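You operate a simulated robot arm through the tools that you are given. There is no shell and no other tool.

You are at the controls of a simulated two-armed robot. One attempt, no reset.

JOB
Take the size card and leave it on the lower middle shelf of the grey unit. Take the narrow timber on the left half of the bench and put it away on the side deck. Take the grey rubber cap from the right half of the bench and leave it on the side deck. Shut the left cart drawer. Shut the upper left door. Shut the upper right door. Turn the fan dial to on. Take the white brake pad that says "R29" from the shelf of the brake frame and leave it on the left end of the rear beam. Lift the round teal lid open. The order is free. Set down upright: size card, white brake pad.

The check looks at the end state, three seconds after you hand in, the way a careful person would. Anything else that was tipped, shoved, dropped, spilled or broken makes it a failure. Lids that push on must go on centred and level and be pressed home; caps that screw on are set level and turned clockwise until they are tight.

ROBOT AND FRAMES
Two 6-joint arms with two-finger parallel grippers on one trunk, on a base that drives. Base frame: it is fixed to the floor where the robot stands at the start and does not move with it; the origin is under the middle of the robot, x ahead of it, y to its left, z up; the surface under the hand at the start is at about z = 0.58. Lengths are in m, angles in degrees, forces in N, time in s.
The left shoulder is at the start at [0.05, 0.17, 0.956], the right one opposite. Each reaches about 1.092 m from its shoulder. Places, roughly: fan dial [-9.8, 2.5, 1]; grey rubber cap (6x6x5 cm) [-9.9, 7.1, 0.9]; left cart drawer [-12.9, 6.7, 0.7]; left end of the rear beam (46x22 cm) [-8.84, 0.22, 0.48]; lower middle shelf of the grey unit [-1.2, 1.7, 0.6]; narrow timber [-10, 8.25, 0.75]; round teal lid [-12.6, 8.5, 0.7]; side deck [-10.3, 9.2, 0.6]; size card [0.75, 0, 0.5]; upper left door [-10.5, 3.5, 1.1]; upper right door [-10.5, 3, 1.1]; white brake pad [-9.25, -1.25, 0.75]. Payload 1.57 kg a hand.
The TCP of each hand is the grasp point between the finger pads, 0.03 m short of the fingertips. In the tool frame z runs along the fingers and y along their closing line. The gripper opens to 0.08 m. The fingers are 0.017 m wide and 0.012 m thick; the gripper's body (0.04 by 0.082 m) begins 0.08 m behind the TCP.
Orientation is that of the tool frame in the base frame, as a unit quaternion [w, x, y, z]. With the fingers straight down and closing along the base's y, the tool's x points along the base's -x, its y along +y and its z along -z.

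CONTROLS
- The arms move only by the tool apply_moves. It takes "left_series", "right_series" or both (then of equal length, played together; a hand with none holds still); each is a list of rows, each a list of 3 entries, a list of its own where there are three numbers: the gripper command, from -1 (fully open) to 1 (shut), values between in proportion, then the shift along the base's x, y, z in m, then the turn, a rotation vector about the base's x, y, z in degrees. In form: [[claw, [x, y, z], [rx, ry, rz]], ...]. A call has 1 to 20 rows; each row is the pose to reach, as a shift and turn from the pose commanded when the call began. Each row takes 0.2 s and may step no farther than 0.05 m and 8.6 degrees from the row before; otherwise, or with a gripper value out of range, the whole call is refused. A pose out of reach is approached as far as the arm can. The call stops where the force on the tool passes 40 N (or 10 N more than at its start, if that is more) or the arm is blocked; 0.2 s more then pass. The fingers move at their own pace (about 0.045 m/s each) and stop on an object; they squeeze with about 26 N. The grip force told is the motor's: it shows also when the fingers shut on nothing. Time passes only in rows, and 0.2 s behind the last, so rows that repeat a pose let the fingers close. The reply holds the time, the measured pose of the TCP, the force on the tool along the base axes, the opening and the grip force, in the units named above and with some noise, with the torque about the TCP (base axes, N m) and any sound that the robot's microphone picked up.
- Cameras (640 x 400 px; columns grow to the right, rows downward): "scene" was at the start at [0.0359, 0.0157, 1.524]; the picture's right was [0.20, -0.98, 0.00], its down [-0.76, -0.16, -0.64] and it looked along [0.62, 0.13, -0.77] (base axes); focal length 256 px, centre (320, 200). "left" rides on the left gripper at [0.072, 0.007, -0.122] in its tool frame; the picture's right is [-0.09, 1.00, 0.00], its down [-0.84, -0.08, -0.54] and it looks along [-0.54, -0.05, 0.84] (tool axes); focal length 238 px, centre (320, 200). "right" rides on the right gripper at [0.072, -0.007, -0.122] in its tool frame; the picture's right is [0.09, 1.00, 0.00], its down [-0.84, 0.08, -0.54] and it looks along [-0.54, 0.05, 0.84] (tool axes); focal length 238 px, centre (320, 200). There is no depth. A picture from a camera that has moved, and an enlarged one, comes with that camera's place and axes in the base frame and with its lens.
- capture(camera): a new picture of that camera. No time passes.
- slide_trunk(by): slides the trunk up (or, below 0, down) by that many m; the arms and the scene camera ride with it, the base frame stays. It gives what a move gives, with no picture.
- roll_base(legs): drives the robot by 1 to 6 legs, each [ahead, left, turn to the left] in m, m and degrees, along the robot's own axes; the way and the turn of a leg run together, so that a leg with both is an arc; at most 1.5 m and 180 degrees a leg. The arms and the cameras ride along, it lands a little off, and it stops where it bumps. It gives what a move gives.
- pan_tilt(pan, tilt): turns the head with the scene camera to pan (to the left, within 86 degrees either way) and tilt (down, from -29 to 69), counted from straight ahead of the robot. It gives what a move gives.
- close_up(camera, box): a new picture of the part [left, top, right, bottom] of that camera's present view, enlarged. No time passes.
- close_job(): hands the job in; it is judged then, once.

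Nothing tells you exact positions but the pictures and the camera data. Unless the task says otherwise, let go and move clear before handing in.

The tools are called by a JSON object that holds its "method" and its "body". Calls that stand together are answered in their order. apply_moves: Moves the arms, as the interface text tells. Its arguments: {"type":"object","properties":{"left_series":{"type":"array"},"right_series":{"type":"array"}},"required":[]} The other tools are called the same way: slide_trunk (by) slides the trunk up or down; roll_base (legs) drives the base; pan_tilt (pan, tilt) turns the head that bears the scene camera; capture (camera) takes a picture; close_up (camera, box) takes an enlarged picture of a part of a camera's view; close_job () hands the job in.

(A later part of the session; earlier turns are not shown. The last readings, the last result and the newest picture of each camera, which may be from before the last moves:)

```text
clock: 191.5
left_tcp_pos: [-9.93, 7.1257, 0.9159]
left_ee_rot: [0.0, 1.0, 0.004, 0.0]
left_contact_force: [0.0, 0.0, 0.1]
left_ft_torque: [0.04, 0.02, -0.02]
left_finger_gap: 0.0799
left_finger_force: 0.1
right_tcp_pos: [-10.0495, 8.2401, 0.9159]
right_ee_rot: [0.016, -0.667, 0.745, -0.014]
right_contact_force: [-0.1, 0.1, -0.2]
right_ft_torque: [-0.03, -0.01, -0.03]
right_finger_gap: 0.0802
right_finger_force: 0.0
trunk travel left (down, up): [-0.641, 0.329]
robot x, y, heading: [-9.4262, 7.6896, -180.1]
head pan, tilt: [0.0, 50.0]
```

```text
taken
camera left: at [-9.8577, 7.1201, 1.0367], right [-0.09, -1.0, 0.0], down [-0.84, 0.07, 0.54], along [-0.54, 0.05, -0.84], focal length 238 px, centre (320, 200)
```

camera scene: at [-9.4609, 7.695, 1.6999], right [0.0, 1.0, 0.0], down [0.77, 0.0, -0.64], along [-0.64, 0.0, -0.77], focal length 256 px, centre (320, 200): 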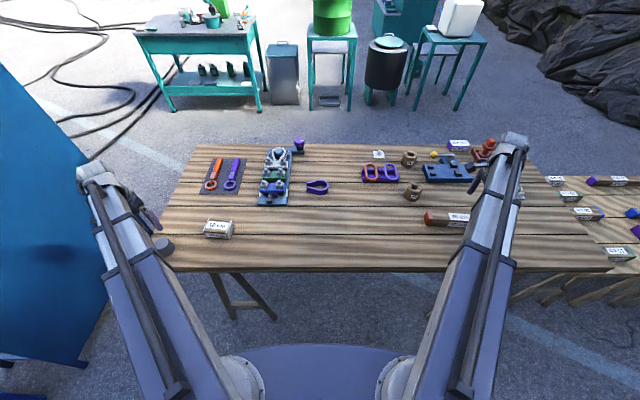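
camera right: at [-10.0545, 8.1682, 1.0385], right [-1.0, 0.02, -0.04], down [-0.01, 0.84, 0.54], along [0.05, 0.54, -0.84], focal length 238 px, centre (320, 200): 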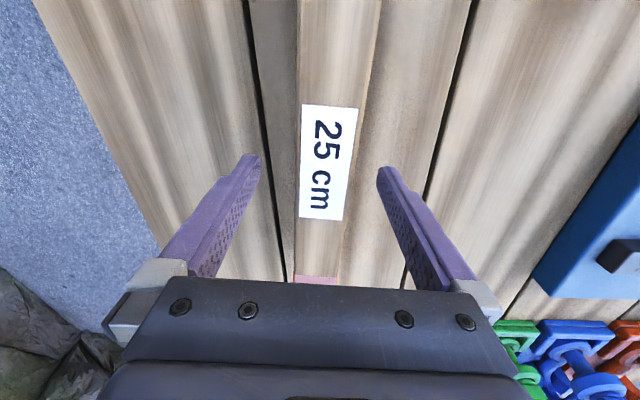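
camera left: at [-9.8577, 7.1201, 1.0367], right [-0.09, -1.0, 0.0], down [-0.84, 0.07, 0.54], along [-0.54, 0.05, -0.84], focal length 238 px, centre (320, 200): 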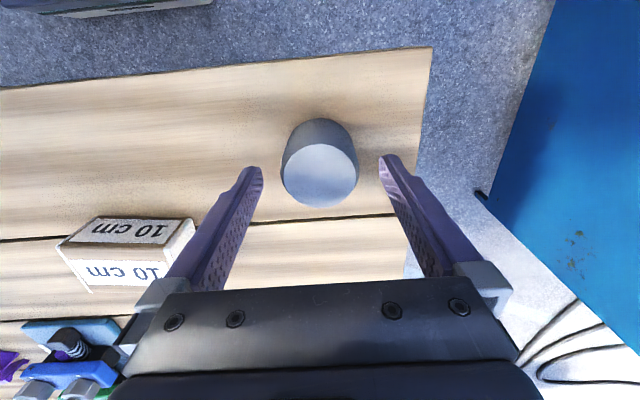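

The finger heights look a little high still and my bench height is uncertain by a couple of centimetres. I'll go down in small steps, watching the force.

{"method": "slide_trunk", "body": {"by": -0.02}}

{"method": "capture", "body": {"camera": "left"}}

{"method": "capture", "body": {"camera": "right"}}

{"method": "close_up", "body": {"camera": "scene", "box": [420, 120, 580, 250]}}

{"method": "close_up", "body": {"camera": "scene", "box": [70, 150, 230, 280]}}

```text
clock: 192.2
left_tcp_pos: [-9.9295, 7.1266, 0.895]
left_ee_rot: [0.001, 1.0, 0.003, 0.002]
left_contact_force: [0.4, 0.0, 0.0]
left_ft_torque: [0.03, -0.01, -0.01]
left_finger_gap: 0.0799
left_finger_force: 0.0
right_tcp_pos: [-10.0489, 8.2409, 0.8961]
right_ee_rot: [0.015, -0.668, 0.744, -0.015]
right_contact_force: [-0.5, 0.3, 0.1]
right_ft_torque: [0.01, 0.02, -0.01]
right_finger_gap: 0.0801
right_finger_force: 0.0
trunk travel left (down, up): [-0.621, 0.349]
robot x, y, heading: [-9.4265, 7.6959, -180.3]
head pan, tilt: [0.0, 50.0]
```

```text
taken
camera left: at [-9.8577, 7.1201, 1.0167], right [-0.09, -1.0, 0.0], down [-0.84, 0.07, 0.54], along [-0.54, 0.05, -0.84], focal length 238 px, centre (320, 200)
```

left: 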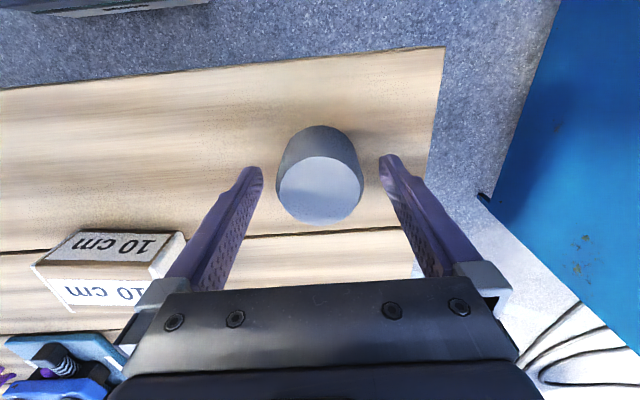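

```text
taken
camera right: at [-10.0545, 8.1682, 1.0184], right [-1.0, 0.02, -0.04], down [-0.01, 0.84, 0.54], along [0.05, 0.54, -0.84], focal length 238 px, centre (320, 200)
```

right: 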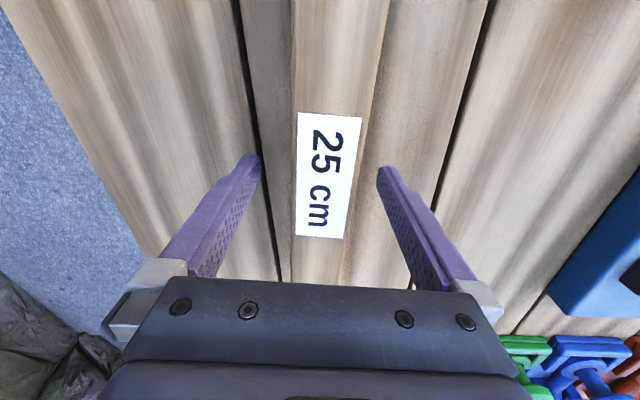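

```text
3.08 times, centred on (500, 185) of scene
camera zoom: at [-9.4607, 7.695, 1.5748], right [0.0, 1.0, 0.0], down [0.77, 0.0, -0.64], along [-0.64, 0.0, -0.77], focal length 789 px, centre (-234, 246)
```

zoom: 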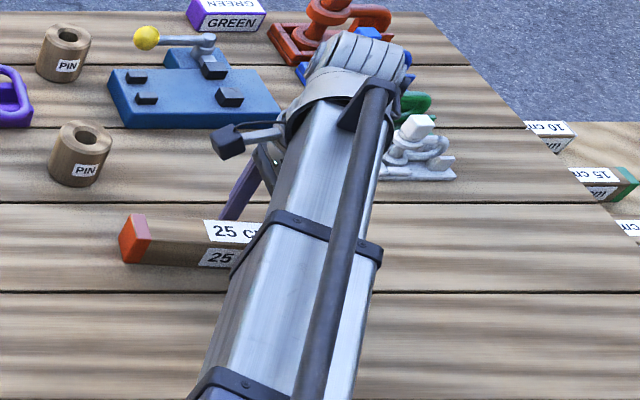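

```text
3.08 times, centred on (150, 215) of scene
camera zoom: at [-9.4607, 7.695, 1.5748], right [0.0, 1.0, 0.0], down [0.77, 0.0, -0.64], along [-0.64, 0.0, -0.77], focal length 789 px, centre (843, 154)
```

zoom: 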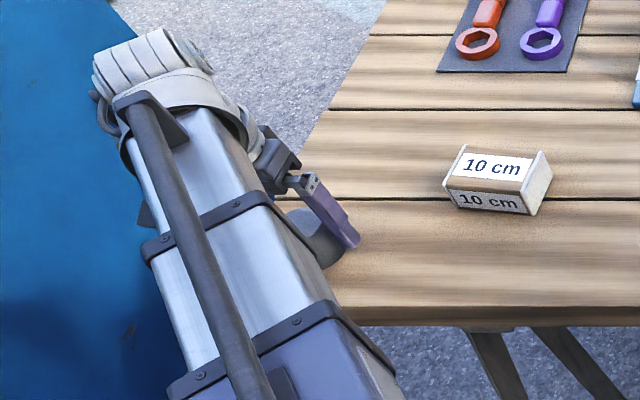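

No contact yet. From the scale changes I put the timber's top at about 0.868 and the cap's at about 0.885, so I'll step down another 2.4 cm with force checks.

{"method": "slide_trunk", "body": {"by": -0.012}}

{"method": "slide_trunk", "body": {"by": -0.012}}

{"method": "capture", "body": {"camera": "right"}}

{"method": "capture", "body": {"camera": "left"}}

```text
clock: 192.8
left_tcp_pos: [-9.9292, 7.1265, 0.883]
left_ee_rot: [0.001, 1.0, 0.004, 0.002]
left_contact_force: [0.6, -0.5, 1.0]
left_ft_torque: [-0.04, -0.01, 0.0]
left_finger_gap: 0.08
left_finger_force: 0.0
right_tcp_pos: [-10.0493, 8.2415, 0.8848]
right_ee_rot: [0.016, -0.667, 0.745, -0.015]
right_contact_force: [-0.4, -0.1, 1.1]
right_ft_torque: [-0.02, 0.02, 0.01]
right_finger_gap: 0.08
right_finger_force: 0.1
trunk travel left (down, up): [-0.609, 0.361]
robot x, y, heading: [-9.4233, 7.6934, -180.1]
head pan, tilt: [0.0, 50.0]
```

```text
clock: 193.2
left_tcp_pos: [-9.9282, 7.1248, 0.8809]
left_ee_rot: [0.0, 1.0, 0.004, 0.0]
left_contact_force: [7.2, 2.2, 13.2]
left_ft_torque: [-0.39, -0.26, 0.0]
left_finger_gap: 0.0789
left_finger_force: 0.0
right_tcp_pos: [-10.0485, 8.2399, 0.8809]
right_ee_rot: [0.013, -0.667, 0.745, -0.01]
right_contact_force: [1.1, 0.5, 31.3]
right_ft_torque: [0.12, 1.43, -0.03]
right_finger_gap: 0.0775
right_finger_force: 0.0
trunk travel left (down, up): [-0.603, 0.367]
robot x, y, heading: [-9.4249, 7.6993, -179.7]
head pan, tilt: [0.0, 50.0]
stopped: the force on the tool passed its limit at 56 N (the readings are from after the stop); the commanded pose is now the measured one
```

```text
taken
camera right: at [-10.0539, 8.1679, 1.0037], right [-1.0, 0.02, -0.03], down [0.0, 0.84, 0.54], along [0.04, 0.54, -0.84], focal length 238 px, centre (320, 200)
```

right: 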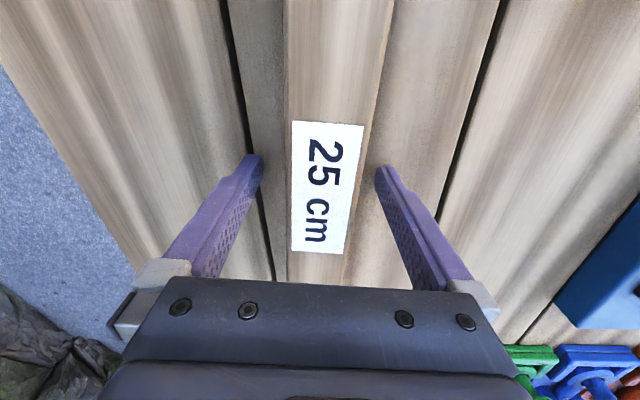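

```text
taken
camera left: at [-9.8559, 7.1192, 1.0007], right [-0.08, -1.0, 0.0], down [-0.84, 0.07, 0.54], along [-0.54, 0.05, -0.84], focal length 238 px, centre (320, 200)
```

left: 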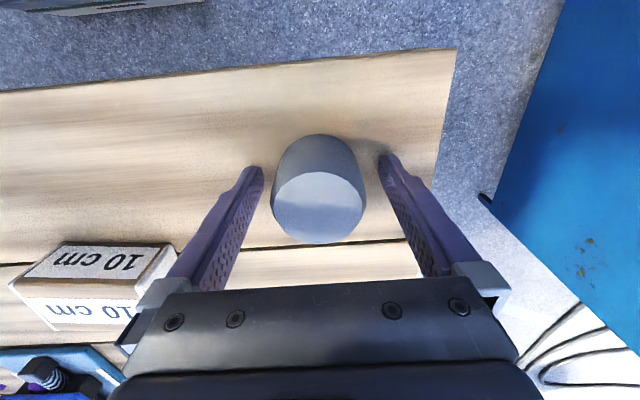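

Fingertips touched the bench at TCP z of about 0.881, so the bench top is at 0.851. I'll back off 7 mm and close both grippers.

{"method": "slide_trunk", "body": {"by": 0.007}}

{"method": "apply_moves", "body": {"left_series": [[1, [0, 0, 0], [0, 0, 0]], [1, [0, 0, 0], [0, 0, 0]], [1, [0, 0, 0], [0, 0, 0]], [1, [0, 0, 0], [0, 0, 0]], [1, [0, 0, 0], [0, 0, 0]]], "right_series": [[1, [0, 0, 0], [0, 0, 0]], [1, [0, 0, 0], [0, 0, 0]], [1, [0, 0, 0], [0, 0, 0]], [1, [0, 0, 0], [0, 0, 0]], [1, [0, 0, 0], [0, 0, 0]]]}}

{"method": "capture", "body": {"camera": "right"}}

{"method": "capture", "body": {"camera": "left"}}

```text
clock: 193.8
left_tcp_pos: [-9.9329, 7.1258, 0.8842]
left_ee_rot: [0.0, 1.0, 0.003, 0.0]
left_contact_force: [0.9, 0.2, 0.5]
left_ft_torque: [-0.02, 0.0, 0.0]
left_finger_gap: 0.0801
left_finger_force: 0.0
right_tcp_pos: [-10.0527, 8.2411, 0.8838]
right_ee_rot: [0.013, -0.667, 0.745, -0.012]
right_contact_force: [-0.5, 0.2, -0.1]
right_ft_torque: [-0.01, -0.01, 0.02]
right_finger_gap: 0.0798
right_finger_force: 0.1
trunk travel left (down, up): [-0.61, 0.36]
robot x, y, heading: [-9.4241, 7.6939, -180.1]
head pan, tilt: [0.0, 50.0]
```

```text
clock: 195.0
left_tcp_pos: [-9.9319, 7.1262, 0.8854]
left_ee_rot: [0.0, 1.0, 0.004, 0.0]
left_contact_force: [-0.1, 0.7, -0.6]
left_ft_torque: [-0.01, -0.03, -0.04]
left_finger_gap: 0.0546
left_finger_force: 26.1
right_tcp_pos: [-10.0515, 8.2399, 0.8864]
right_ee_rot: [0.013, -0.667, 0.745, -0.012]
right_contact_force: [-0.1, 0.8, 2.2]
right_ft_torque: [0.04, 0.08, 0.1]
right_finger_gap: 0.04
right_finger_force: 25.7
trunk travel left (down, up): [-0.61, 0.36]
robot x, y, heading: [-9.4284, 7.6951, -179.8]
head pan, tilt: [0.0, 50.0]
```

```text
taken
camera right: at [-10.0563, 8.1683, 1.0078], right [-1.0, 0.02, -0.03], down [0.0, 0.84, 0.54], along [0.04, 0.54, -0.84], focal length 238 px, centre (320, 200)
```

right: 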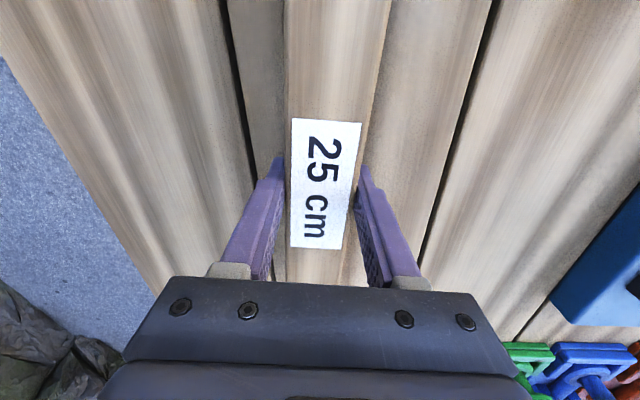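

```text
taken
camera left: at [-9.8594, 7.1195, 1.0058], right [-0.09, -1.0, 0.0], down [-0.84, 0.07, 0.54], along [-0.54, 0.05, -0.84], focal length 238 px, centre (320, 200)
```

left: 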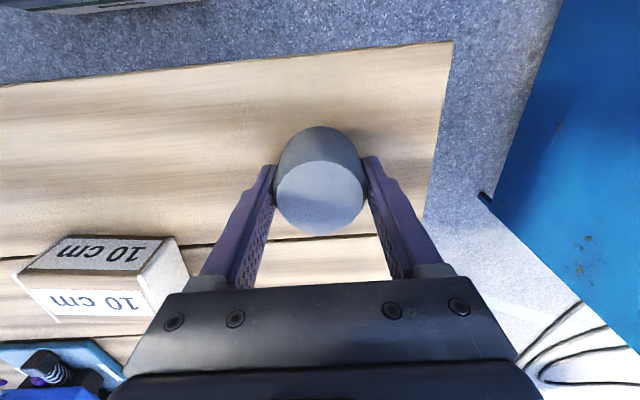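

Both are gripped: timber 40 mm, cap 55 mm. Lifting 25 cm.

{"method": "slide_trunk", "body": {"by": 0.05}}

{"method": "capture", "body": {"camera": "right"}}

{"method": "capture", "body": {"camera": "left"}}

{"method": "slide_trunk", "body": {"by": 0.2}}

{"method": "capture", "body": {"camera": "scene"}}

```text
clock: 195.9
left_tcp_pos: [-9.9316, 7.1249, 0.9344]
left_ee_rot: [0.0, 1.0, 0.003, 0.0]
left_contact_force: [-0.8, -0.4, -0.7]
left_ft_torque: [0.0, -0.01, 0.02]
left_finger_gap: 0.0545
left_finger_force: 25.8
right_tcp_pos: [-10.0511, 8.2407, 0.9352]
right_ee_rot: [0.013, -0.667, 0.745, -0.012]
right_contact_force: [-0.4, -0.1, -2.3]
right_ft_torque: [0.01, 0.01, 0.03]
right_finger_gap: 0.0398
right_finger_force: 25.7
trunk travel left (down, up): [-0.66, 0.31]
robot x, y, heading: [-9.4257, 7.6927, -179.8]
head pan, tilt: [0.0, 50.0]
```

```text
taken
camera right: at [-10.0566, 8.1685, 1.0575], right [-1.0, 0.02, -0.04], down [0.0, 0.84, 0.54], along [0.04, 0.54, -0.84], focal length 238 px, centre (320, 200)
```

right: 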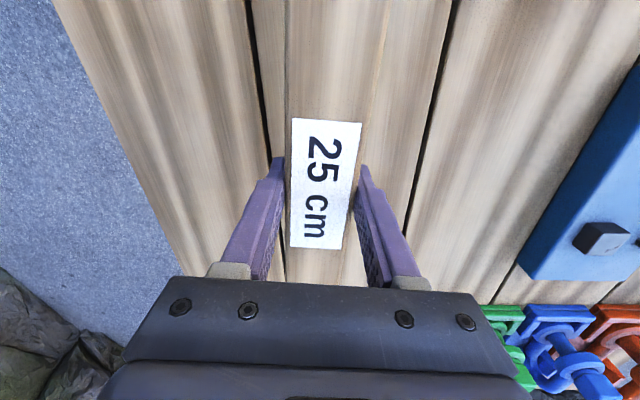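

```text
taken
camera left: at [-9.8597, 7.1196, 1.0557], right [-0.09, -1.0, 0.0], down [-0.84, 0.07, 0.54], along [-0.54, 0.05, -0.84], focal length 238 px, centre (320, 200)
```

left: 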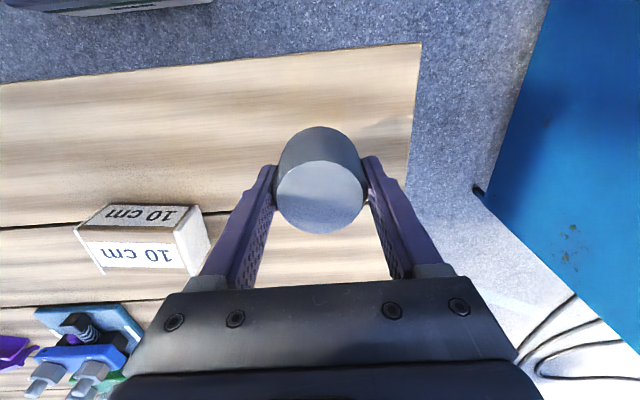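

```text
clock: 198.1
left_tcp_pos: [-9.9318, 7.1268, 1.1353]
left_ee_rot: [0.0, 1.0, 0.004, 0.0]
left_contact_force: [-0.5, -0.6, -0.2]
left_ft_torque: [-0.01, 0.01, 0.0]
left_finger_gap: 0.0545
left_finger_force: 26.5
right_tcp_pos: [-10.0507, 8.24, 1.1346]
right_ee_rot: [0.013, -0.667, 0.745, -0.012]
right_contact_force: [0.4, 0.0, -1.5]
right_ft_torque: [0.03, -0.04, 0.0]
right_finger_gap: 0.0398
right_finger_force: 26.1
trunk travel left (down, up): [-0.86, 0.11]
robot x, y, heading: [-9.4258, 7.6938, -180.0]
head pan, tilt: [0.0, 50.0]
```

```text
taken
camera scene: at [-9.4615, 7.6951, 1.8142], right [0.0, 1.0, 0.0], down [0.77, 0.0, -0.64], along [-0.64, 0.0, -0.77], focal length 256 px, centre (320, 200)
```

scene: 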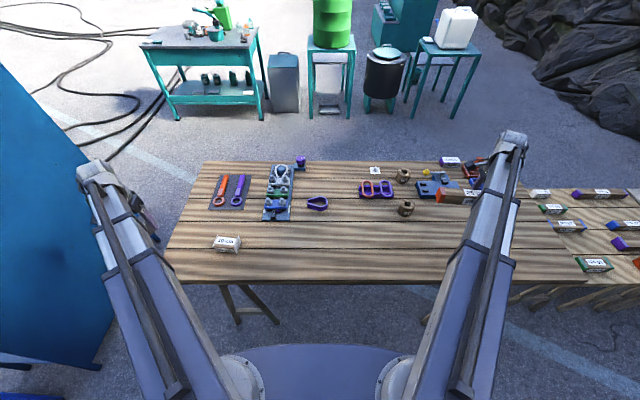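

Both items are up and steady. I'll back off a little and strafe right along the bench to face the side deck.

{"method": "roll_base", "body": {"legs": [[-0.2, 0, 0], [0, -1.4, 0]]}}

{"method": "pan_tilt", "body": {"pan": 0, "tilt": 50}}

{"method": "capture", "body": {"camera": "scene"}}

{"method": "capture", "body": {"camera": "left"}}

{"method": "capture", "body": {"camera": "right"}}

```text
clock: 206.3
left_tcp_pos: [-9.7329, 8.5364, 1.136]
left_ee_rot: [0.001, 1.0, 0.008, 0.0]
left_contact_force: [-0.1, 0.3, -1.2]
left_ft_torque: [-0.02, 0.0, 0.01]
left_finger_gap: 0.0542
left_finger_force: 26.1
right_tcp_pos: [-9.8622, 9.6506, 1.1353]
right_ee_rot: [0.014, -0.67, 0.743, -0.012]
right_contact_force: [0.3, -0.3, -1.4]
right_ft_torque: [-0.01, 0.02, 0.02]
right_finger_gap: 0.0399
right_finger_force: 26.1
trunk travel left (down, up): [-0.86, 0.11]
robot x, y, heading: [-9.2302, 9.1114, -179.5]
head pan, tilt: [0.0, 50.0]
```

```text
clock: 206.9
left_tcp_pos: [-9.7326, 8.5357, 1.1352]
left_ee_rot: [-0.001, 1.0, 0.007, 0.0]
left_contact_force: [0.2, -0.4, -0.3]
left_ft_torque: [0.0, -0.01, -0.01]
left_finger_gap: 0.0544
left_finger_force: 25.6
right_tcp_pos: [-9.8609, 9.651, 1.1349]
right_ee_rot: [0.014, -0.669, 0.743, -0.012]
right_contact_force: [0.7, 0.3, -3.0]
right_ft_torque: [0.01, 0.02, -0.03]
right_finger_gap: 0.0395
right_finger_force: 26.0
trunk travel left (down, up): [-0.86, 0.11]
robot x, y, heading: [-9.2294, 9.107, -179.5]
head pan, tilt: [0.0, 50.0]
```

```text
taken
camera scene: at [-9.2667, 9.1089, 1.8143], right [-0.01, 1.0, 0.0], down [0.77, 0.01, -0.64], along [-0.64, -0.01, -0.77], focal length 256 px, centre (320, 200)
```

scene: 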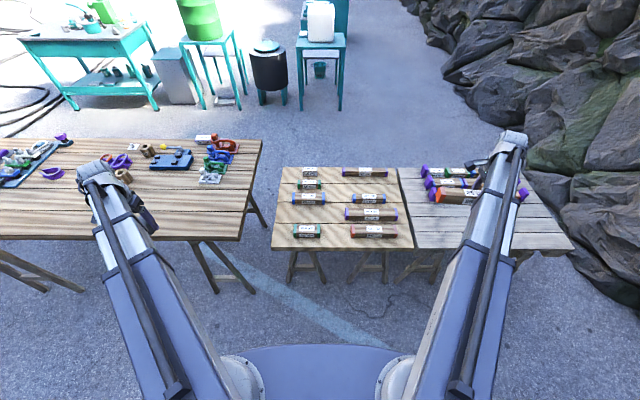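

```text
taken
camera left: at [-9.6605, 8.5304, 1.2558], right [-0.08, -1.0, 0.0], down [-0.84, 0.07, 0.54], along [-0.54, 0.04, -0.84], focal length 238 px, centre (320, 200)
```

left: 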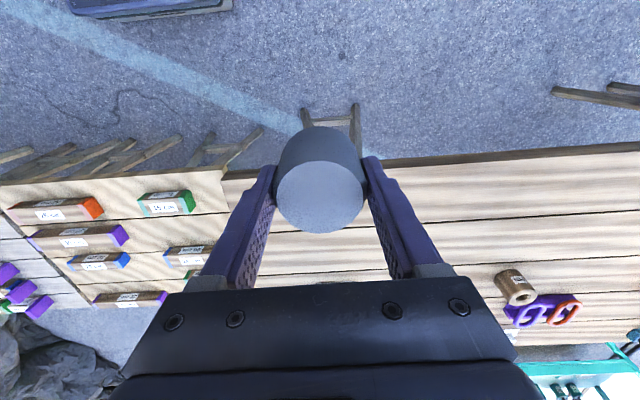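

```text
taken
camera right: at [-9.8654, 9.5777, 1.2576], right [-1.0, 0.01, -0.03], down [-0.01, 0.84, 0.54], along [0.04, 0.54, -0.84], focal length 238 px, centre (320, 200)
```

right: 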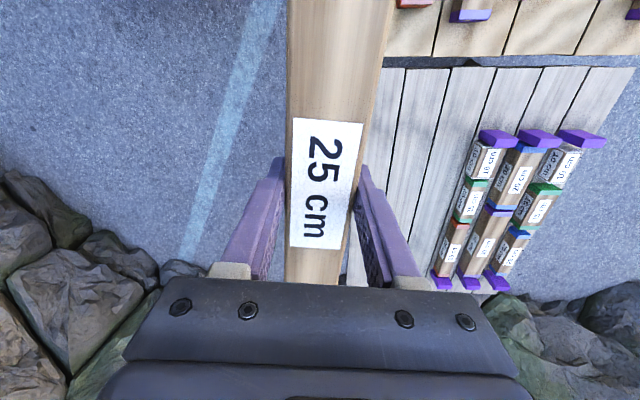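

The deck shows two columns of timbers with a free slot in each. Zooming in to measure it.

{"method": "close_up", "body": {"camera": "scene", "box": [255, 150, 425, 290]}}

```text
2.86 times, centred on (340, 220) of scene
camera zoom: at [-9.2667, 9.1089, 1.8143], right [-0.01, 1.0, 0.0], down [0.77, 0.01, -0.64], along [-0.64, -0.01, -0.77], focal length 732 px, centre (263, 143)
```

zoom: 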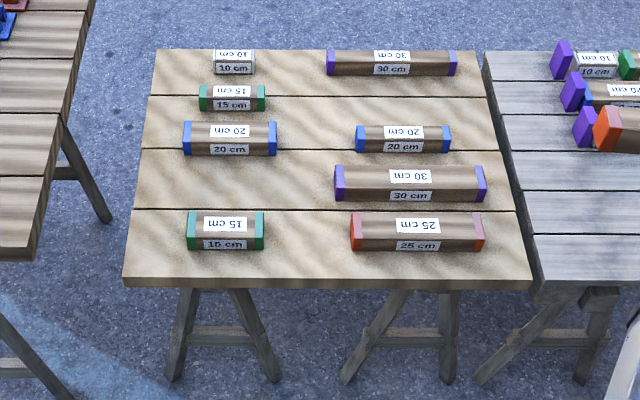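

The deck top is at z of about 0.61. The free slots are centred near [-10.145, 9.03] for the cap and [-10.388, 9.40] for the timber. I'll set both hands relative to where the robot will stand, straightening the timber, then drive in.

{"method": "apply_moves", "body": {"left_series": [[1, [-0.0136, 0.0446, 0], [0, 0, 0]], [1, [-0.0272, 0.0892, 0], [0, 0, 0]], [1, [-0.0408, 0.1338, 0], [0, 0, 0]], [1, [-0.0544, 0.1784, 0], [0, 0, 0]], [1, [-0.068, 0.223, 0], [0, 0, 0]], [1, [-0.0816, 0.2676, 0], [0, 0, 0]], [1, [-0.0952, 0.3122, 0], [0, 0, 0]], [1, [-0.1088, 0.3568, 0], [0, 0, 0]], [1, [-0.122, 0.401, 0], [0, 0, 0]]], "right_series": [[1, [-0.0263, -0.0384, 0], [0, 0, 0.7]], [1, [-0.0526, -0.0768, 0], [0, 0, 1.4]], [1, [-0.0789, -0.1152, 0], [0, 0, 2.1]], [1, [-0.1052, -0.1536, 0], [0, 0, 2.8]], [1, [-0.1315, -0.192, 0], [0, 0, 3.5]], [1, [-0.1578, -0.2304, 0], [0, 0, 4.2]], [1, [-0.1841, -0.2688, 0], [0, 0, 4.9]], [1, [-0.2104, -0.3072, 0], [0, 0, 5.6]], [1, [-0.237, -0.346, 0], [0, 0, 6.0]]]}}

{"method": "roll_base", "body": {"legs": [[0.0, -0.09, -0.5], [0.28, 0, 0]]}}

{"method": "capture", "body": {"camera": "scene"}}

{"method": "capture", "body": {"camera": "left"}}

{"method": "capture", "body": {"camera": "right"}}

```text
clock: 208.9
left_tcp_pos: [-9.855, 8.9401, 1.1336]
left_ee_rot: [0.0, 1.0, 0.007, 0.0]
left_contact_force: [-0.9, -0.2, -1.1]
left_ft_torque: [0.0, -0.02, -0.04]
left_finger_gap: 0.0543
left_finger_force: 26.1
right_tcp_pos: [-10.0999, 9.3022, 1.1357]
right_ee_rot: [-0.013, 0.708, -0.706, 0.011]
right_contact_force: [-0.7, -0.2, -2.3]
right_ft_torque: [-0.01, -0.01, 0.02]
right_finger_gap: 0.0398
right_finger_force: 26.3
trunk travel left (down, up): [-0.86, 0.11]
robot x, y, heading: [-9.2315, 9.1105, -179.6]
head pan, tilt: [0.0, 50.0]
```

```text
clock: 211.6
left_tcp_pos: [-10.1385, 9.0321, 1.1343]
left_ee_rot: [0.001, 1.0, 0.003, 0.001]
left_contact_force: [0.3, 0.0, -0.3]
left_ft_torque: [0.01, -0.02, -0.02]
left_finger_gap: 0.0543
left_finger_force: 25.9
right_tcp_pos: [-10.3818, 9.397, 1.1343]
right_ee_rot: [0.015, -0.705, 0.709, -0.012]
right_contact_force: [0.1, -0.1, -1.3]
right_ft_torque: [0.01, -0.04, 0.0]
right_finger_gap: 0.0399
right_finger_force: 25.8
trunk travel left (down, up): [-0.86, 0.11]
robot x, y, heading: [-9.5135, 9.1967, -179.8]
head pan, tilt: [0.0, 50.0]
```

```text
taken
camera scene: at [-9.551, 9.1973, 1.8142], right [0.0, 1.0, 0.0], down [0.77, 0.0, -0.64], along [-0.64, 0.0, -0.77], focal length 256 px, centre (320, 200)
```

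scene: 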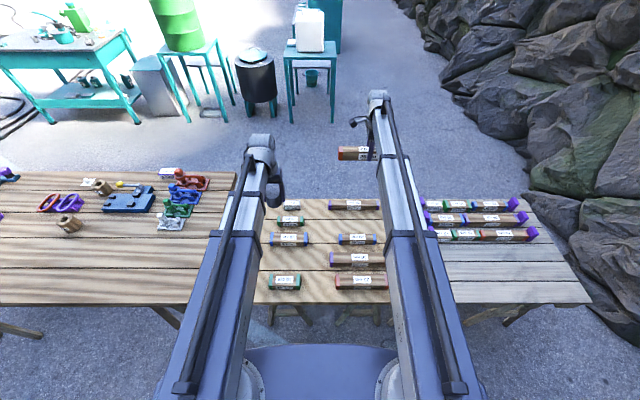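

```text
taken
camera left: at [-10.0666, 9.026, 1.2551], right [-0.08, -1.0, 0.0], down [-0.84, 0.07, 0.54], along [-0.54, 0.05, -0.84], focal length 238 px, centre (320, 200)
```

left: 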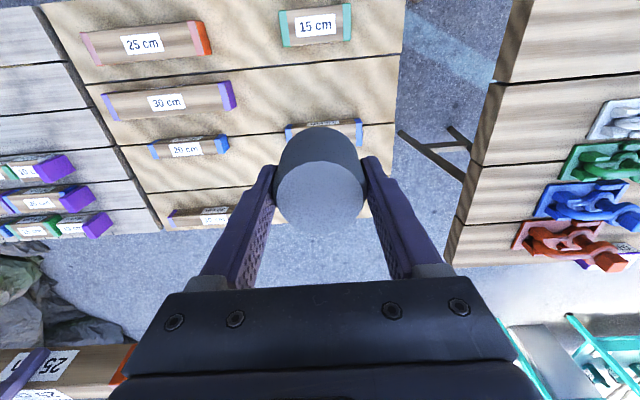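

```text
taken
camera right: at [-10.3787, 9.3246, 1.2567], right [-1.0, -0.09, -0.04], down [-0.09, 0.84, 0.54], along [-0.02, 0.54, -0.84], focal length 238 px, centre (320, 200)
```

right: 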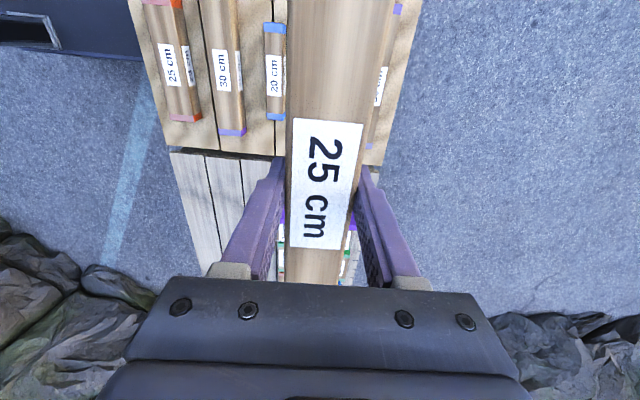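

Positions check out against both hand cameras. Lowering most of the way, then inspecting.

{"method": "slide_trunk", "body": {"by": -0.4}}

{"method": "capture", "body": {"camera": "scene"}}

{"method": "capture", "body": {"camera": "left"}}

{"method": "capture", "body": {"camera": "right"}}

```text
clock: 215.4
left_tcp_pos: [-10.1368, 9.0332, 0.7353]
left_ee_rot: [0.0, 1.0, 0.004, 0.0]
left_contact_force: [0.2, 0.7, -0.2]
left_ft_torque: [-0.01, -0.02, -0.02]
left_finger_gap: 0.0541
left_finger_force: 25.8
right_tcp_pos: [-10.3801, 9.3975, 0.7354]
right_ee_rot: [0.014, -0.705, 0.709, -0.011]
right_contact_force: [-0.2, 0.6, -1.1]
right_ft_torque: [-0.03, 0.01, -0.02]
right_finger_gap: 0.0397
right_finger_force: 25.6
trunk travel left (down, up): [-0.46, 0.51]
robot x, y, heading: [-9.5124, 9.1998, -179.9]
head pan, tilt: [0.0, 50.0]
```

```text
taken
camera scene: at [-9.5493, 9.1973, 1.4143], right [0.0, 1.0, 0.0], down [0.77, 0.0, -0.64], along [-0.64, 0.0, -0.77], focal length 256 px, centre (320, 200)
```

scene: 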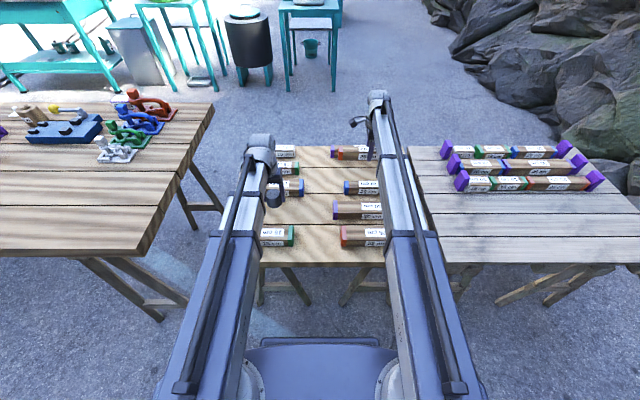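

```text
taken
camera left: at [-10.0654, 9.026, 0.8557], right [-0.08, -1.0, 0.0], down [-0.84, 0.07, 0.54], along [-0.54, 0.05, -0.84], focal length 238 px, centre (320, 200)
```

left: 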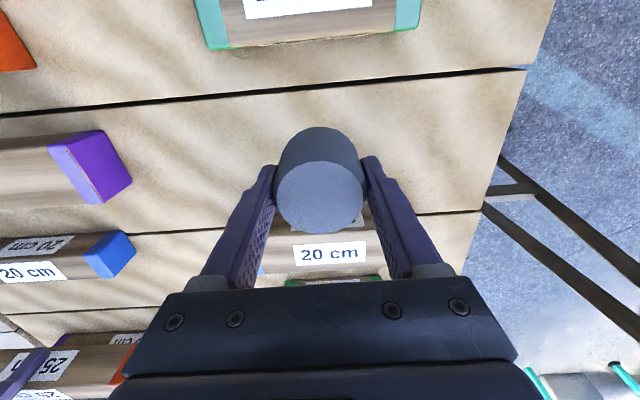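

```text
taken
camera right: at [-10.3775, 9.3246, 0.8576], right [-1.0, -0.09, -0.04], down [-0.09, 0.84, 0.54], along [-0.02, 0.54, -0.84], focal length 238 px, centre (320, 200)
```

right: 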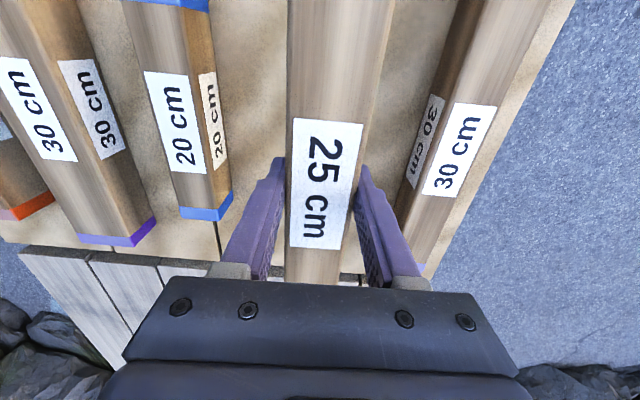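

Both items hang over clear slots. Lowering near to the deck, then in small steps with force checks.

{"method": "slide_trunk", "body": {"by": -0.07}}

{"method": "slide_trunk", "body": {"by": -0.01}}

{"method": "slide_trunk", "body": {"by": -0.005}}

```text
clock: 216.5
left_tcp_pos: [-10.1382, 9.0331, 0.6658]
left_ee_rot: [-0.001, 1.0, 0.003, 0.0]
left_contact_force: [-1.2, 0.6, -1.7]
left_ft_torque: [0.0, -0.02, 0.01]
left_finger_gap: 0.054
left_finger_force: 26.0
right_tcp_pos: [-10.3808, 9.3964, 0.6647]
right_ee_rot: [0.014, -0.705, 0.709, -0.011]
right_contact_force: [-0.6, 1.2, -2.6]
right_ft_torque: [0.05, 0.03, -0.03]
right_finger_gap: 0.0398
right_finger_force: 26.0
trunk travel left (down, up): [-0.39, 0.58]
robot x, y, heading: [-9.5103, 9.1987, -179.9]
head pan, tilt: [0.0, 50.0]
```

```text
clock: 217.1
left_tcp_pos: [-10.1375, 9.0331, 0.6561]
left_ee_rot: [0.0, 1.0, 0.004, 0.0]
left_contact_force: [-1.9, -0.8, 8.2]
left_ft_torque: [0.14, -0.01, 0.06]
left_finger_gap: 0.0541
left_finger_force: 26.4
right_tcp_pos: [-10.3798, 9.3973, 0.6555]
right_ee_rot: [0.014, -0.705, 0.709, -0.011]
right_contact_force: [-0.3, -0.6, -2.4]
right_ft_torque: [0.03, -0.01, 0.0]
right_finger_gap: 0.0398
right_finger_force: 26.1
trunk travel left (down, up): [-0.38, 0.59]
robot x, y, heading: [-9.5132, 9.1936, -179.8]
head pan, tilt: [0.0, 50.0]
```

```text
clock: 217.4
left_tcp_pos: [-10.1379, 9.0327, 0.6553]
left_ee_rot: [0.001, 1.0, 0.003, -0.001]
left_contact_force: [0.4, -0.1, 25.3]
left_ft_torque: [0.3, 0.04, 0.12]
left_finger_gap: 0.0544
left_finger_force: 25.9
right_tcp_pos: [-10.3785, 9.3977, 0.6565]
right_ee_rot: [0.013, -0.706, 0.708, -0.01]
right_contact_force: [0.0, -0.6, 0.5]
right_ft_torque: [-0.05, 0.03, 0.03]
right_finger_gap: 0.04
right_finger_force: 25.9
trunk travel left (down, up): [-0.379, 0.591]
robot x, y, heading: [-9.5131, 9.1979, -179.9]
head pan, tilt: [0.0, 50.0]
stopped: the force on the tool passed its limit at 44 N (the readings are from after the stop); the commanded pose is now the measured one
```

The cap is on the deck (25 N) and the timber is just about touching. I'll release the cap first.

{"method": "apply_moves", "body": {"left_series": [[0, [0, 0, 0], [0, 0, 0]], [-0.5, [0, 0, 0], [0, 0, 0]], [-1, [0, 0, 0], [0, 0, 0]], [-1, [0, 0, 0], [0, 0, 0]]]}}

{"method": "capture", "body": {"camera": "left"}}

{"method": "slide_trunk", "body": {"by": -0.002}}

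```text
clock: 218.4
left_tcp_pos: [-10.1376, 9.0325, 0.6551]
left_ee_rot: [0.001, 1.0, 0.003, -0.001]
left_contact_force: [0.7, 0.3, 0.3]
left_ft_torque: [-0.03, -0.04, 0.03]
left_finger_gap: 0.0799
left_finger_force: 0.0
right_tcp_pos: [-10.378, 9.3983, 0.6556]
right_ee_rot: [0.013, -0.705, 0.709, -0.011]
right_contact_force: [2.3, 3.2, 17.9]
right_ft_torque: [-0.06, 0.32, 0.02]
right_finger_gap: 0.0398
right_finger_force: 26.2
trunk travel left (down, up): [-0.379, 0.591]
robot x, y, heading: [-9.516, 9.1951, -179.9]
head pan, tilt: [0.0, 50.0]
```

```text
taken
camera left: at [-10.0652, 9.0258, 0.7751], right [-0.08, -1.0, 0.0], down [-0.84, 0.07, 0.55], along [-0.54, 0.04, -0.84], focal length 238 px, centre (320, 200)
```

left: 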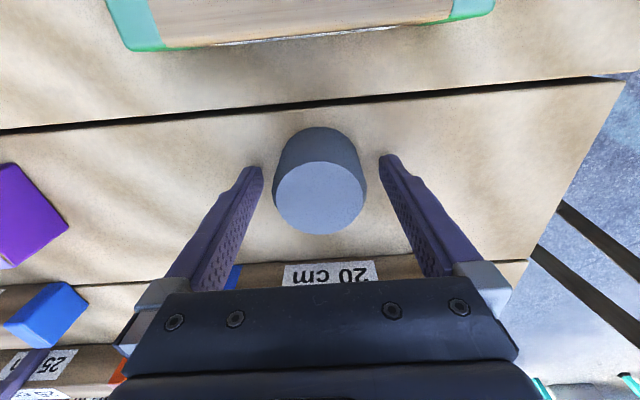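

```text
clock: 218.9
left_tcp_pos: [-10.1379, 9.0323, 0.6527]
left_ee_rot: [0.0, 1.0, 0.004, -0.003]
left_contact_force: [-0.8, -0.3, 0.5]
left_ft_torque: [-0.03, -0.02, 0.0]
left_finger_gap: 0.0801
left_finger_force: 0.0
right_tcp_pos: [-10.3785, 9.3962, 0.6541]
right_ee_rot: [0.014, -0.705, 0.709, -0.01]
right_contact_force: [0.8, 3.9, 24.0]
right_ft_torque: [0.2, 0.47, 0.07]
right_finger_gap: 0.04
right_finger_force: 26.4
trunk travel left (down, up): [-0.377, 0.593]
robot x, y, heading: [-9.5149, 9.1964, -179.9]
head pan, tilt: [0.0, 50.0]
```

The timber now carries load on the deck, so I release it too and then lift both hands straight up.

{"method": "apply_moves", "body": {"right_series": [[0.3, [0, 0, 0], [0, 0, 0]], [-0.3, [0, 0, 0], [0, 0, 0]], [-1, [0, 0, 0], [0, 0, 0]], [-1, [0, 0, 0], [0, 0, 0]], [-1, [0, 0, 0], [0, 0, 0]]]}}

{"method": "slide_trunk", "body": {"by": 0.12}}

{"method": "capture", "body": {"camera": "right"}}

{"method": "capture", "body": {"camera": "left"}}

{"method": "slide_trunk", "body": {"by": 0.33}}

{"method": "capture", "body": {"camera": "scene"}}

```text
clock: 220.2
left_tcp_pos: [-10.1396, 9.0318, 0.6517]
left_ee_rot: [0.001, 1.0, 0.005, -0.001]
left_contact_force: [-0.7, 0.3, -0.2]
left_ft_torque: [0.01, 0.01, 0.01]
left_finger_gap: 0.0802
left_finger_force: 0.0
right_tcp_pos: [-10.3799, 9.3977, 0.6506]
right_ee_rot: [0.013, -0.705, 0.709, -0.01]
right_contact_force: [-0.5, 0.0, -0.4]
right_ft_torque: [0.01, -0.03, 0.0]
right_finger_gap: 0.08
right_finger_force: 0.1
trunk travel left (down, up): [-0.377, 0.593]
robot x, y, heading: [-9.5101, 9.1978, -179.9]
head pan, tilt: [0.0, 50.0]
```

```text
clock: 221.7
left_tcp_pos: [-10.1387, 9.0317, 0.772]
left_ee_rot: [0.0, 1.0, 0.004, -0.001]
left_contact_force: [-0.4, -0.7, -0.1]
left_ft_torque: [-0.01, 0.0, 0.02]
left_finger_gap: 0.0801
left_finger_force: 0.0
right_tcp_pos: [-10.3792, 9.3974, 0.7727]
right_ee_rot: [0.013, -0.705, 0.709, -0.011]
right_contact_force: [-0.4, 0.3, 0.4]
right_ft_torque: [0.03, 0.0, 0.03]
right_finger_gap: 0.0802
right_finger_force: 0.1
trunk travel left (down, up): [-0.497, 0.473]
robot x, y, heading: [-9.5143, 9.1992, -179.8]
head pan, tilt: [0.0, 50.0]
```

```text
taken
camera right: at [-10.3776, 9.3245, 0.8941], right [-1.0, -0.09, -0.04], down [-0.09, 0.84, 0.54], along [-0.02, 0.54, -0.84], focal length 238 px, centre (320, 200)
```

right: 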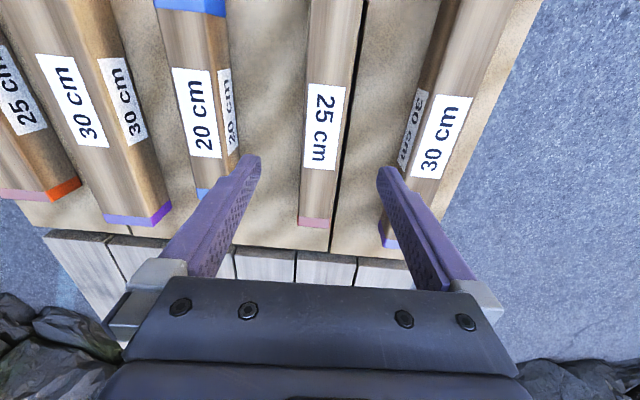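

```text
taken
camera left: at [-10.0663, 9.0258, 0.8921], right [-0.08, -1.0, 0.0], down [-0.84, 0.07, 0.54], along [-0.54, 0.04, -0.84], focal length 238 px, centre (320, 200)
```

left: 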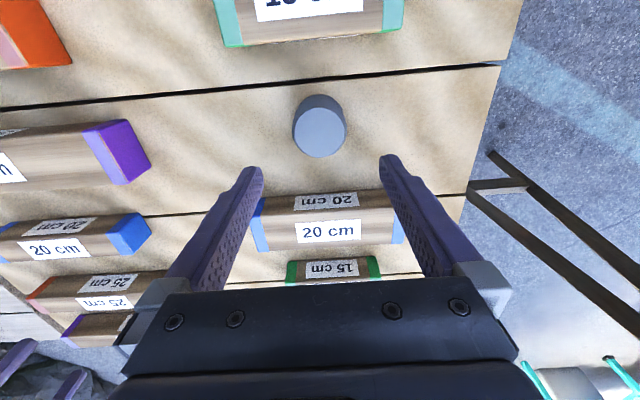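

```text
clock: 224.9
left_tcp_pos: [-10.1402, 9.0327, 1.1012]
left_ee_rot: [0.001, 1.0, 0.003, -0.001]
left_contact_force: [-0.2, 0.6, 0.4]
left_ft_torque: [-0.04, 0.01, 0.0]
left_finger_gap: 0.0799
left_finger_force: 0.0
right_tcp_pos: [-10.3807, 9.3967, 1.1012]
right_ee_rot: [0.013, -0.705, 0.709, -0.012]
right_contact_force: [-0.4, -0.4, -0.6]
right_ft_torque: [0.0, -0.01, -0.02]
right_finger_gap: 0.0801
right_finger_force: 0.1
trunk travel left (down, up): [-0.827, 0.143]
robot x, y, heading: [-9.5121, 9.1959, -179.9]
head pan, tilt: [0.0, 50.0]
```

```text
taken
camera scene: at [-9.5493, 9.1973, 1.7808], right [0.0, 1.0, 0.0], down [0.77, 0.0, -0.64], along [-0.64, 0.0, -0.77], focal length 256 px, centre (320, 200)
```

scene: 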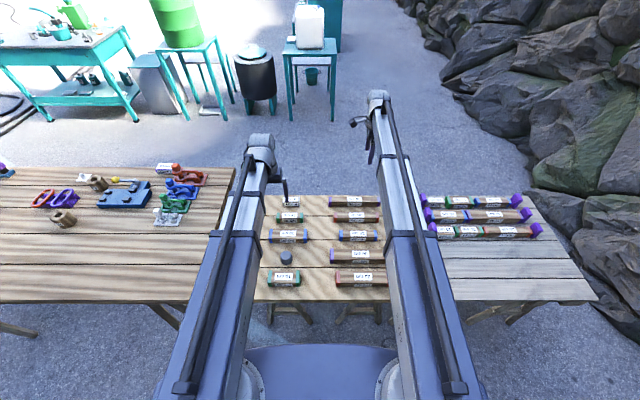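

Both items sit cleanly in the free slots of the side deck. Next are the cart drawer and the teal lid to the west, so I'll take a look in that direction.

{"method": "pan_tilt", "body": {"pan": 15, "tilt": 22}}

{"method": "capture", "body": {"camera": "scene"}}

{"method": "close_up", "body": {"camera": "scene", "box": [100, 90, 300, 250]}}

{"method": "close_up", "body": {"camera": "scene", "box": [260, 60, 460, 220]}}

```text
clock: 225.8
left_tcp_pos: [-10.1388, 9.0315, 1.1015]
left_ee_rot: [0.001, 1.0, 0.004, 0.0]
left_contact_force: [-0.1, -0.2, -0.3]
left_ft_torque: [-0.01, 0.01, 0.0]
left_finger_gap: 0.08
left_finger_force: 0.1
right_tcp_pos: [-10.3799, 9.3968, 1.1019]
right_ee_rot: [0.014, -0.705, 0.709, -0.011]
right_contact_force: [0.8, 0.3, -0.1]
right_ft_torque: [0.02, -0.02, -0.01]
right_finger_gap: 0.0801
right_finger_force: 0.0
trunk travel left (down, up): [-0.827, 0.143]
robot x, y, heading: [-9.515, 9.1978, -179.7]
head pan, tilt: [15.0, 22.0]
```

```text
taken
camera scene: at [-9.5618, 9.1733, 1.8231], right [-0.26, 0.97, 0.0], down [0.36, 0.1, -0.93], along [-0.9, -0.24, -0.38], focal length 256 px, centre (320, 200)
```

scene: 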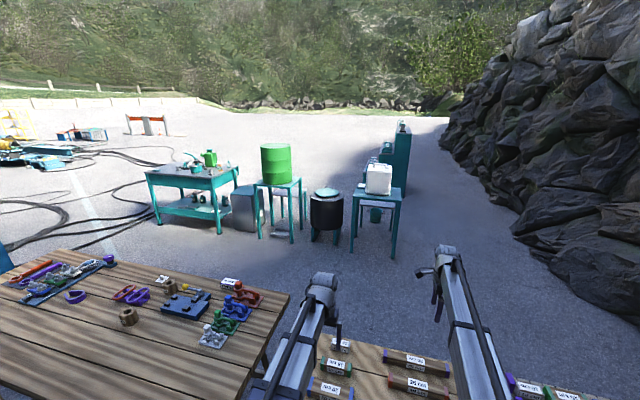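

```text
2.50 times, centred on (200, 170) of scene
camera zoom: at [-9.5618, 9.1733, 1.8231], right [-0.26, 0.97, 0.0], down [0.36, 0.1, -0.93], along [-0.9, -0.24, -0.38], focal length 641 px, centre (620, 275)
```

zoom: 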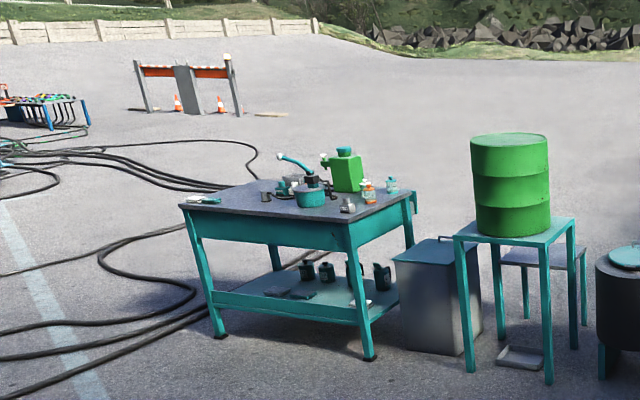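

```text
2.50 times, centred on (360, 140) of scene
camera zoom: at [-9.5618, 9.1733, 1.8231], right [-0.26, 0.97, 0.0], down [0.36, 0.1, -0.93], along [-0.9, -0.24, -0.38], focal length 641 px, centre (220, 350)
```

zoom: 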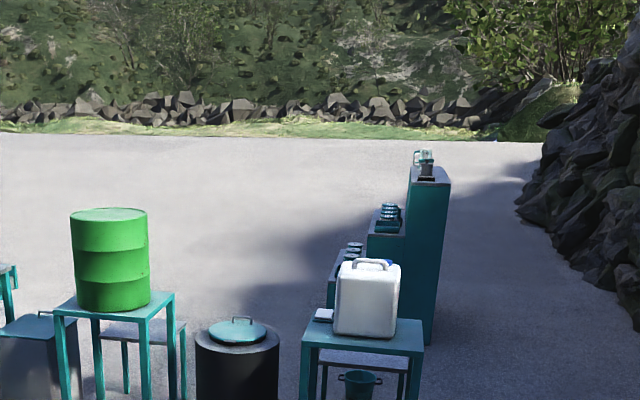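

The black barrel with the teal lid is at about [-12.6, 8.5] and the teal cart near [-12.9, 6.7]. I'll retract the arms, back off, turn north and reverse south between chest and bucket, then go west past the rack.

{"method": "apply_moves", "body": {"right_series": [[-1, [0.045, 0, 0], [0, 0, 0]], [-1, [0.09, 0, 0], [0, 0, 0]], [-1, [0.135, 0, 0], [0, 0, 0]], [-1, [0.18, 0, 0], [0, 0, 0]], [-1, [0.225, 0, 0], [0, 0, 0]], [-1, [0.26, 0, 0], [0, 0, 0]]]}}

{"method": "roll_base", "body": {"legs": [[-0.7, 0, 0], [0, 0, -90], [-1.4, 0, 0]]}}

{"method": "pan_tilt", "body": {"pan": 86, "tilt": 30}}

{"method": "capture", "body": {"camera": "scene"}}

{"method": "pan_tilt", "body": {"pan": -86, "tilt": 30}}

{"method": "capture", "body": {"camera": "scene"}}

```text
clock: 227.2
left_tcp_pos: [-10.1381, 9.0321, 1.1014]
left_ee_rot: [0.001, 1.0, 0.004, -0.001]
left_contact_force: [0.5, 0.3, -0.4]
left_ft_torque: [-0.02, 0.01, 0.0]
left_finger_gap: 0.0803
left_finger_force: 0.0
right_tcp_pos: [-10.1186, 9.4015, 1.1014]
right_ee_rot: [0.014, -0.705, 0.709, -0.011]
right_contact_force: [1.5, 1.0, -0.3]
right_ft_torque: [-0.02, -0.04, -0.02]
right_finger_gap: 0.0801
right_finger_force: 0.1
trunk travel left (down, up): [-0.827, 0.143]
robot x, y, heading: [-9.517, 9.1974, -180.0]
head pan, tilt: [15.0, 22.0]
```

```text
clock: 241.5
left_tcp_pos: [-8.9531, 8.4467, 1.1019]
left_ee_rot: [0.0, -0.702, 0.712, 0.001]
left_contact_force: [0.2, -0.2, 0.6]
left_ft_torque: [0.0, 0.01, 0.01]
left_finger_gap: 0.0802
left_finger_force: 0.1
right_tcp_pos: [-8.5847, 8.4189, 1.102]
right_ee_rot: [0.001, 0.014, 1.0, -0.018]
right_contact_force: [0.7, -0.4, 0.3]
right_ft_torque: [0.04, -0.01, 0.0]
right_finger_gap: 0.0798
right_finger_force: 0.0
trunk travel left (down, up): [-0.827, 0.143]
robot x, y, heading: [-8.8002, 7.8161, 88.8]
head pan, tilt: [15.0, 22.0]
```

```text
clock: 242.9
left_tcp_pos: [-8.9519, 8.4476, 1.1018]
left_ee_rot: [0.0, -0.702, 0.712, 0.002]
left_contact_force: [0.1, 0.2, 0.0]
left_ft_torque: [0.0, -0.01, -0.01]
left_finger_gap: 0.0799
left_finger_force: 0.2
right_tcp_pos: [-8.5855, 8.4206, 1.1027]
right_ee_rot: [0.001, 0.015, 1.0, -0.018]
right_contact_force: [0.6, 0.2, -0.4]
right_ft_torque: [-0.01, 0.01, -0.02]
right_finger_gap: 0.0801
right_finger_force: 0.1
trunk travel left (down, up): [-0.827, 0.143]
robot x, y, heading: [-8.8007, 7.8176, 88.8]
head pan, tilt: [85.9, 30.0]
```

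```text
taken
camera scene: at [-8.8915, 7.7866, 1.8104], right [0.09, 1.0, 0.0], down [0.5, -0.05, -0.87], along [-0.86, 0.08, -0.5], focal length 256 px, centre (320, 200)
```

scene: 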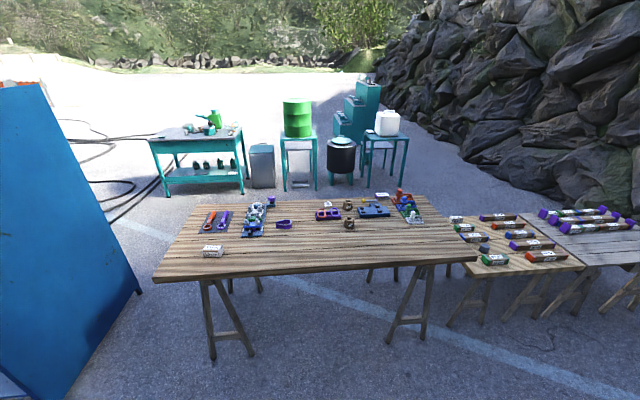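

```text
clock: 245.5
left_tcp_pos: [-8.9527, 8.4462, 1.1011]
left_ee_rot: [0.0, -0.702, 0.712, 0.002]
left_contact_force: [0.3, -0.1, -0.6]
left_ft_torque: [0.05, 0.0, 0.0]
left_finger_gap: 0.0802
left_finger_force: 0.0
right_tcp_pos: [-8.5861, 8.4215, 1.1013]
right_ee_rot: [0.001, 0.015, 1.0, -0.017]
right_contact_force: [0.2, -1.2, -0.2]
right_ft_torque: [0.01, 0.02, 0.01]
right_finger_gap: 0.08
right_finger_force: 0.1
trunk travel left (down, up): [-0.827, 0.143]
robot x, y, heading: [-8.8017, 7.815, 88.8]
head pan, tilt: [-85.9, 30.0]
```

```text
taken
camera scene: at [-8.7112, 7.7828, 1.8104], right [0.05, -1.0, 0.0], down [-0.5, -0.03, -0.87], along [0.86, 0.04, -0.5], focal length 256 px, centre (320, 200)
```

scene: 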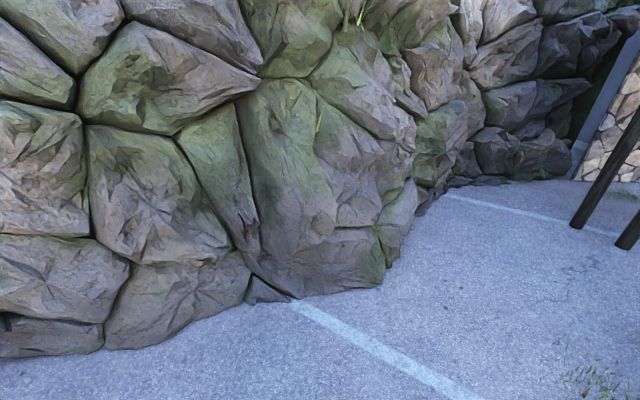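

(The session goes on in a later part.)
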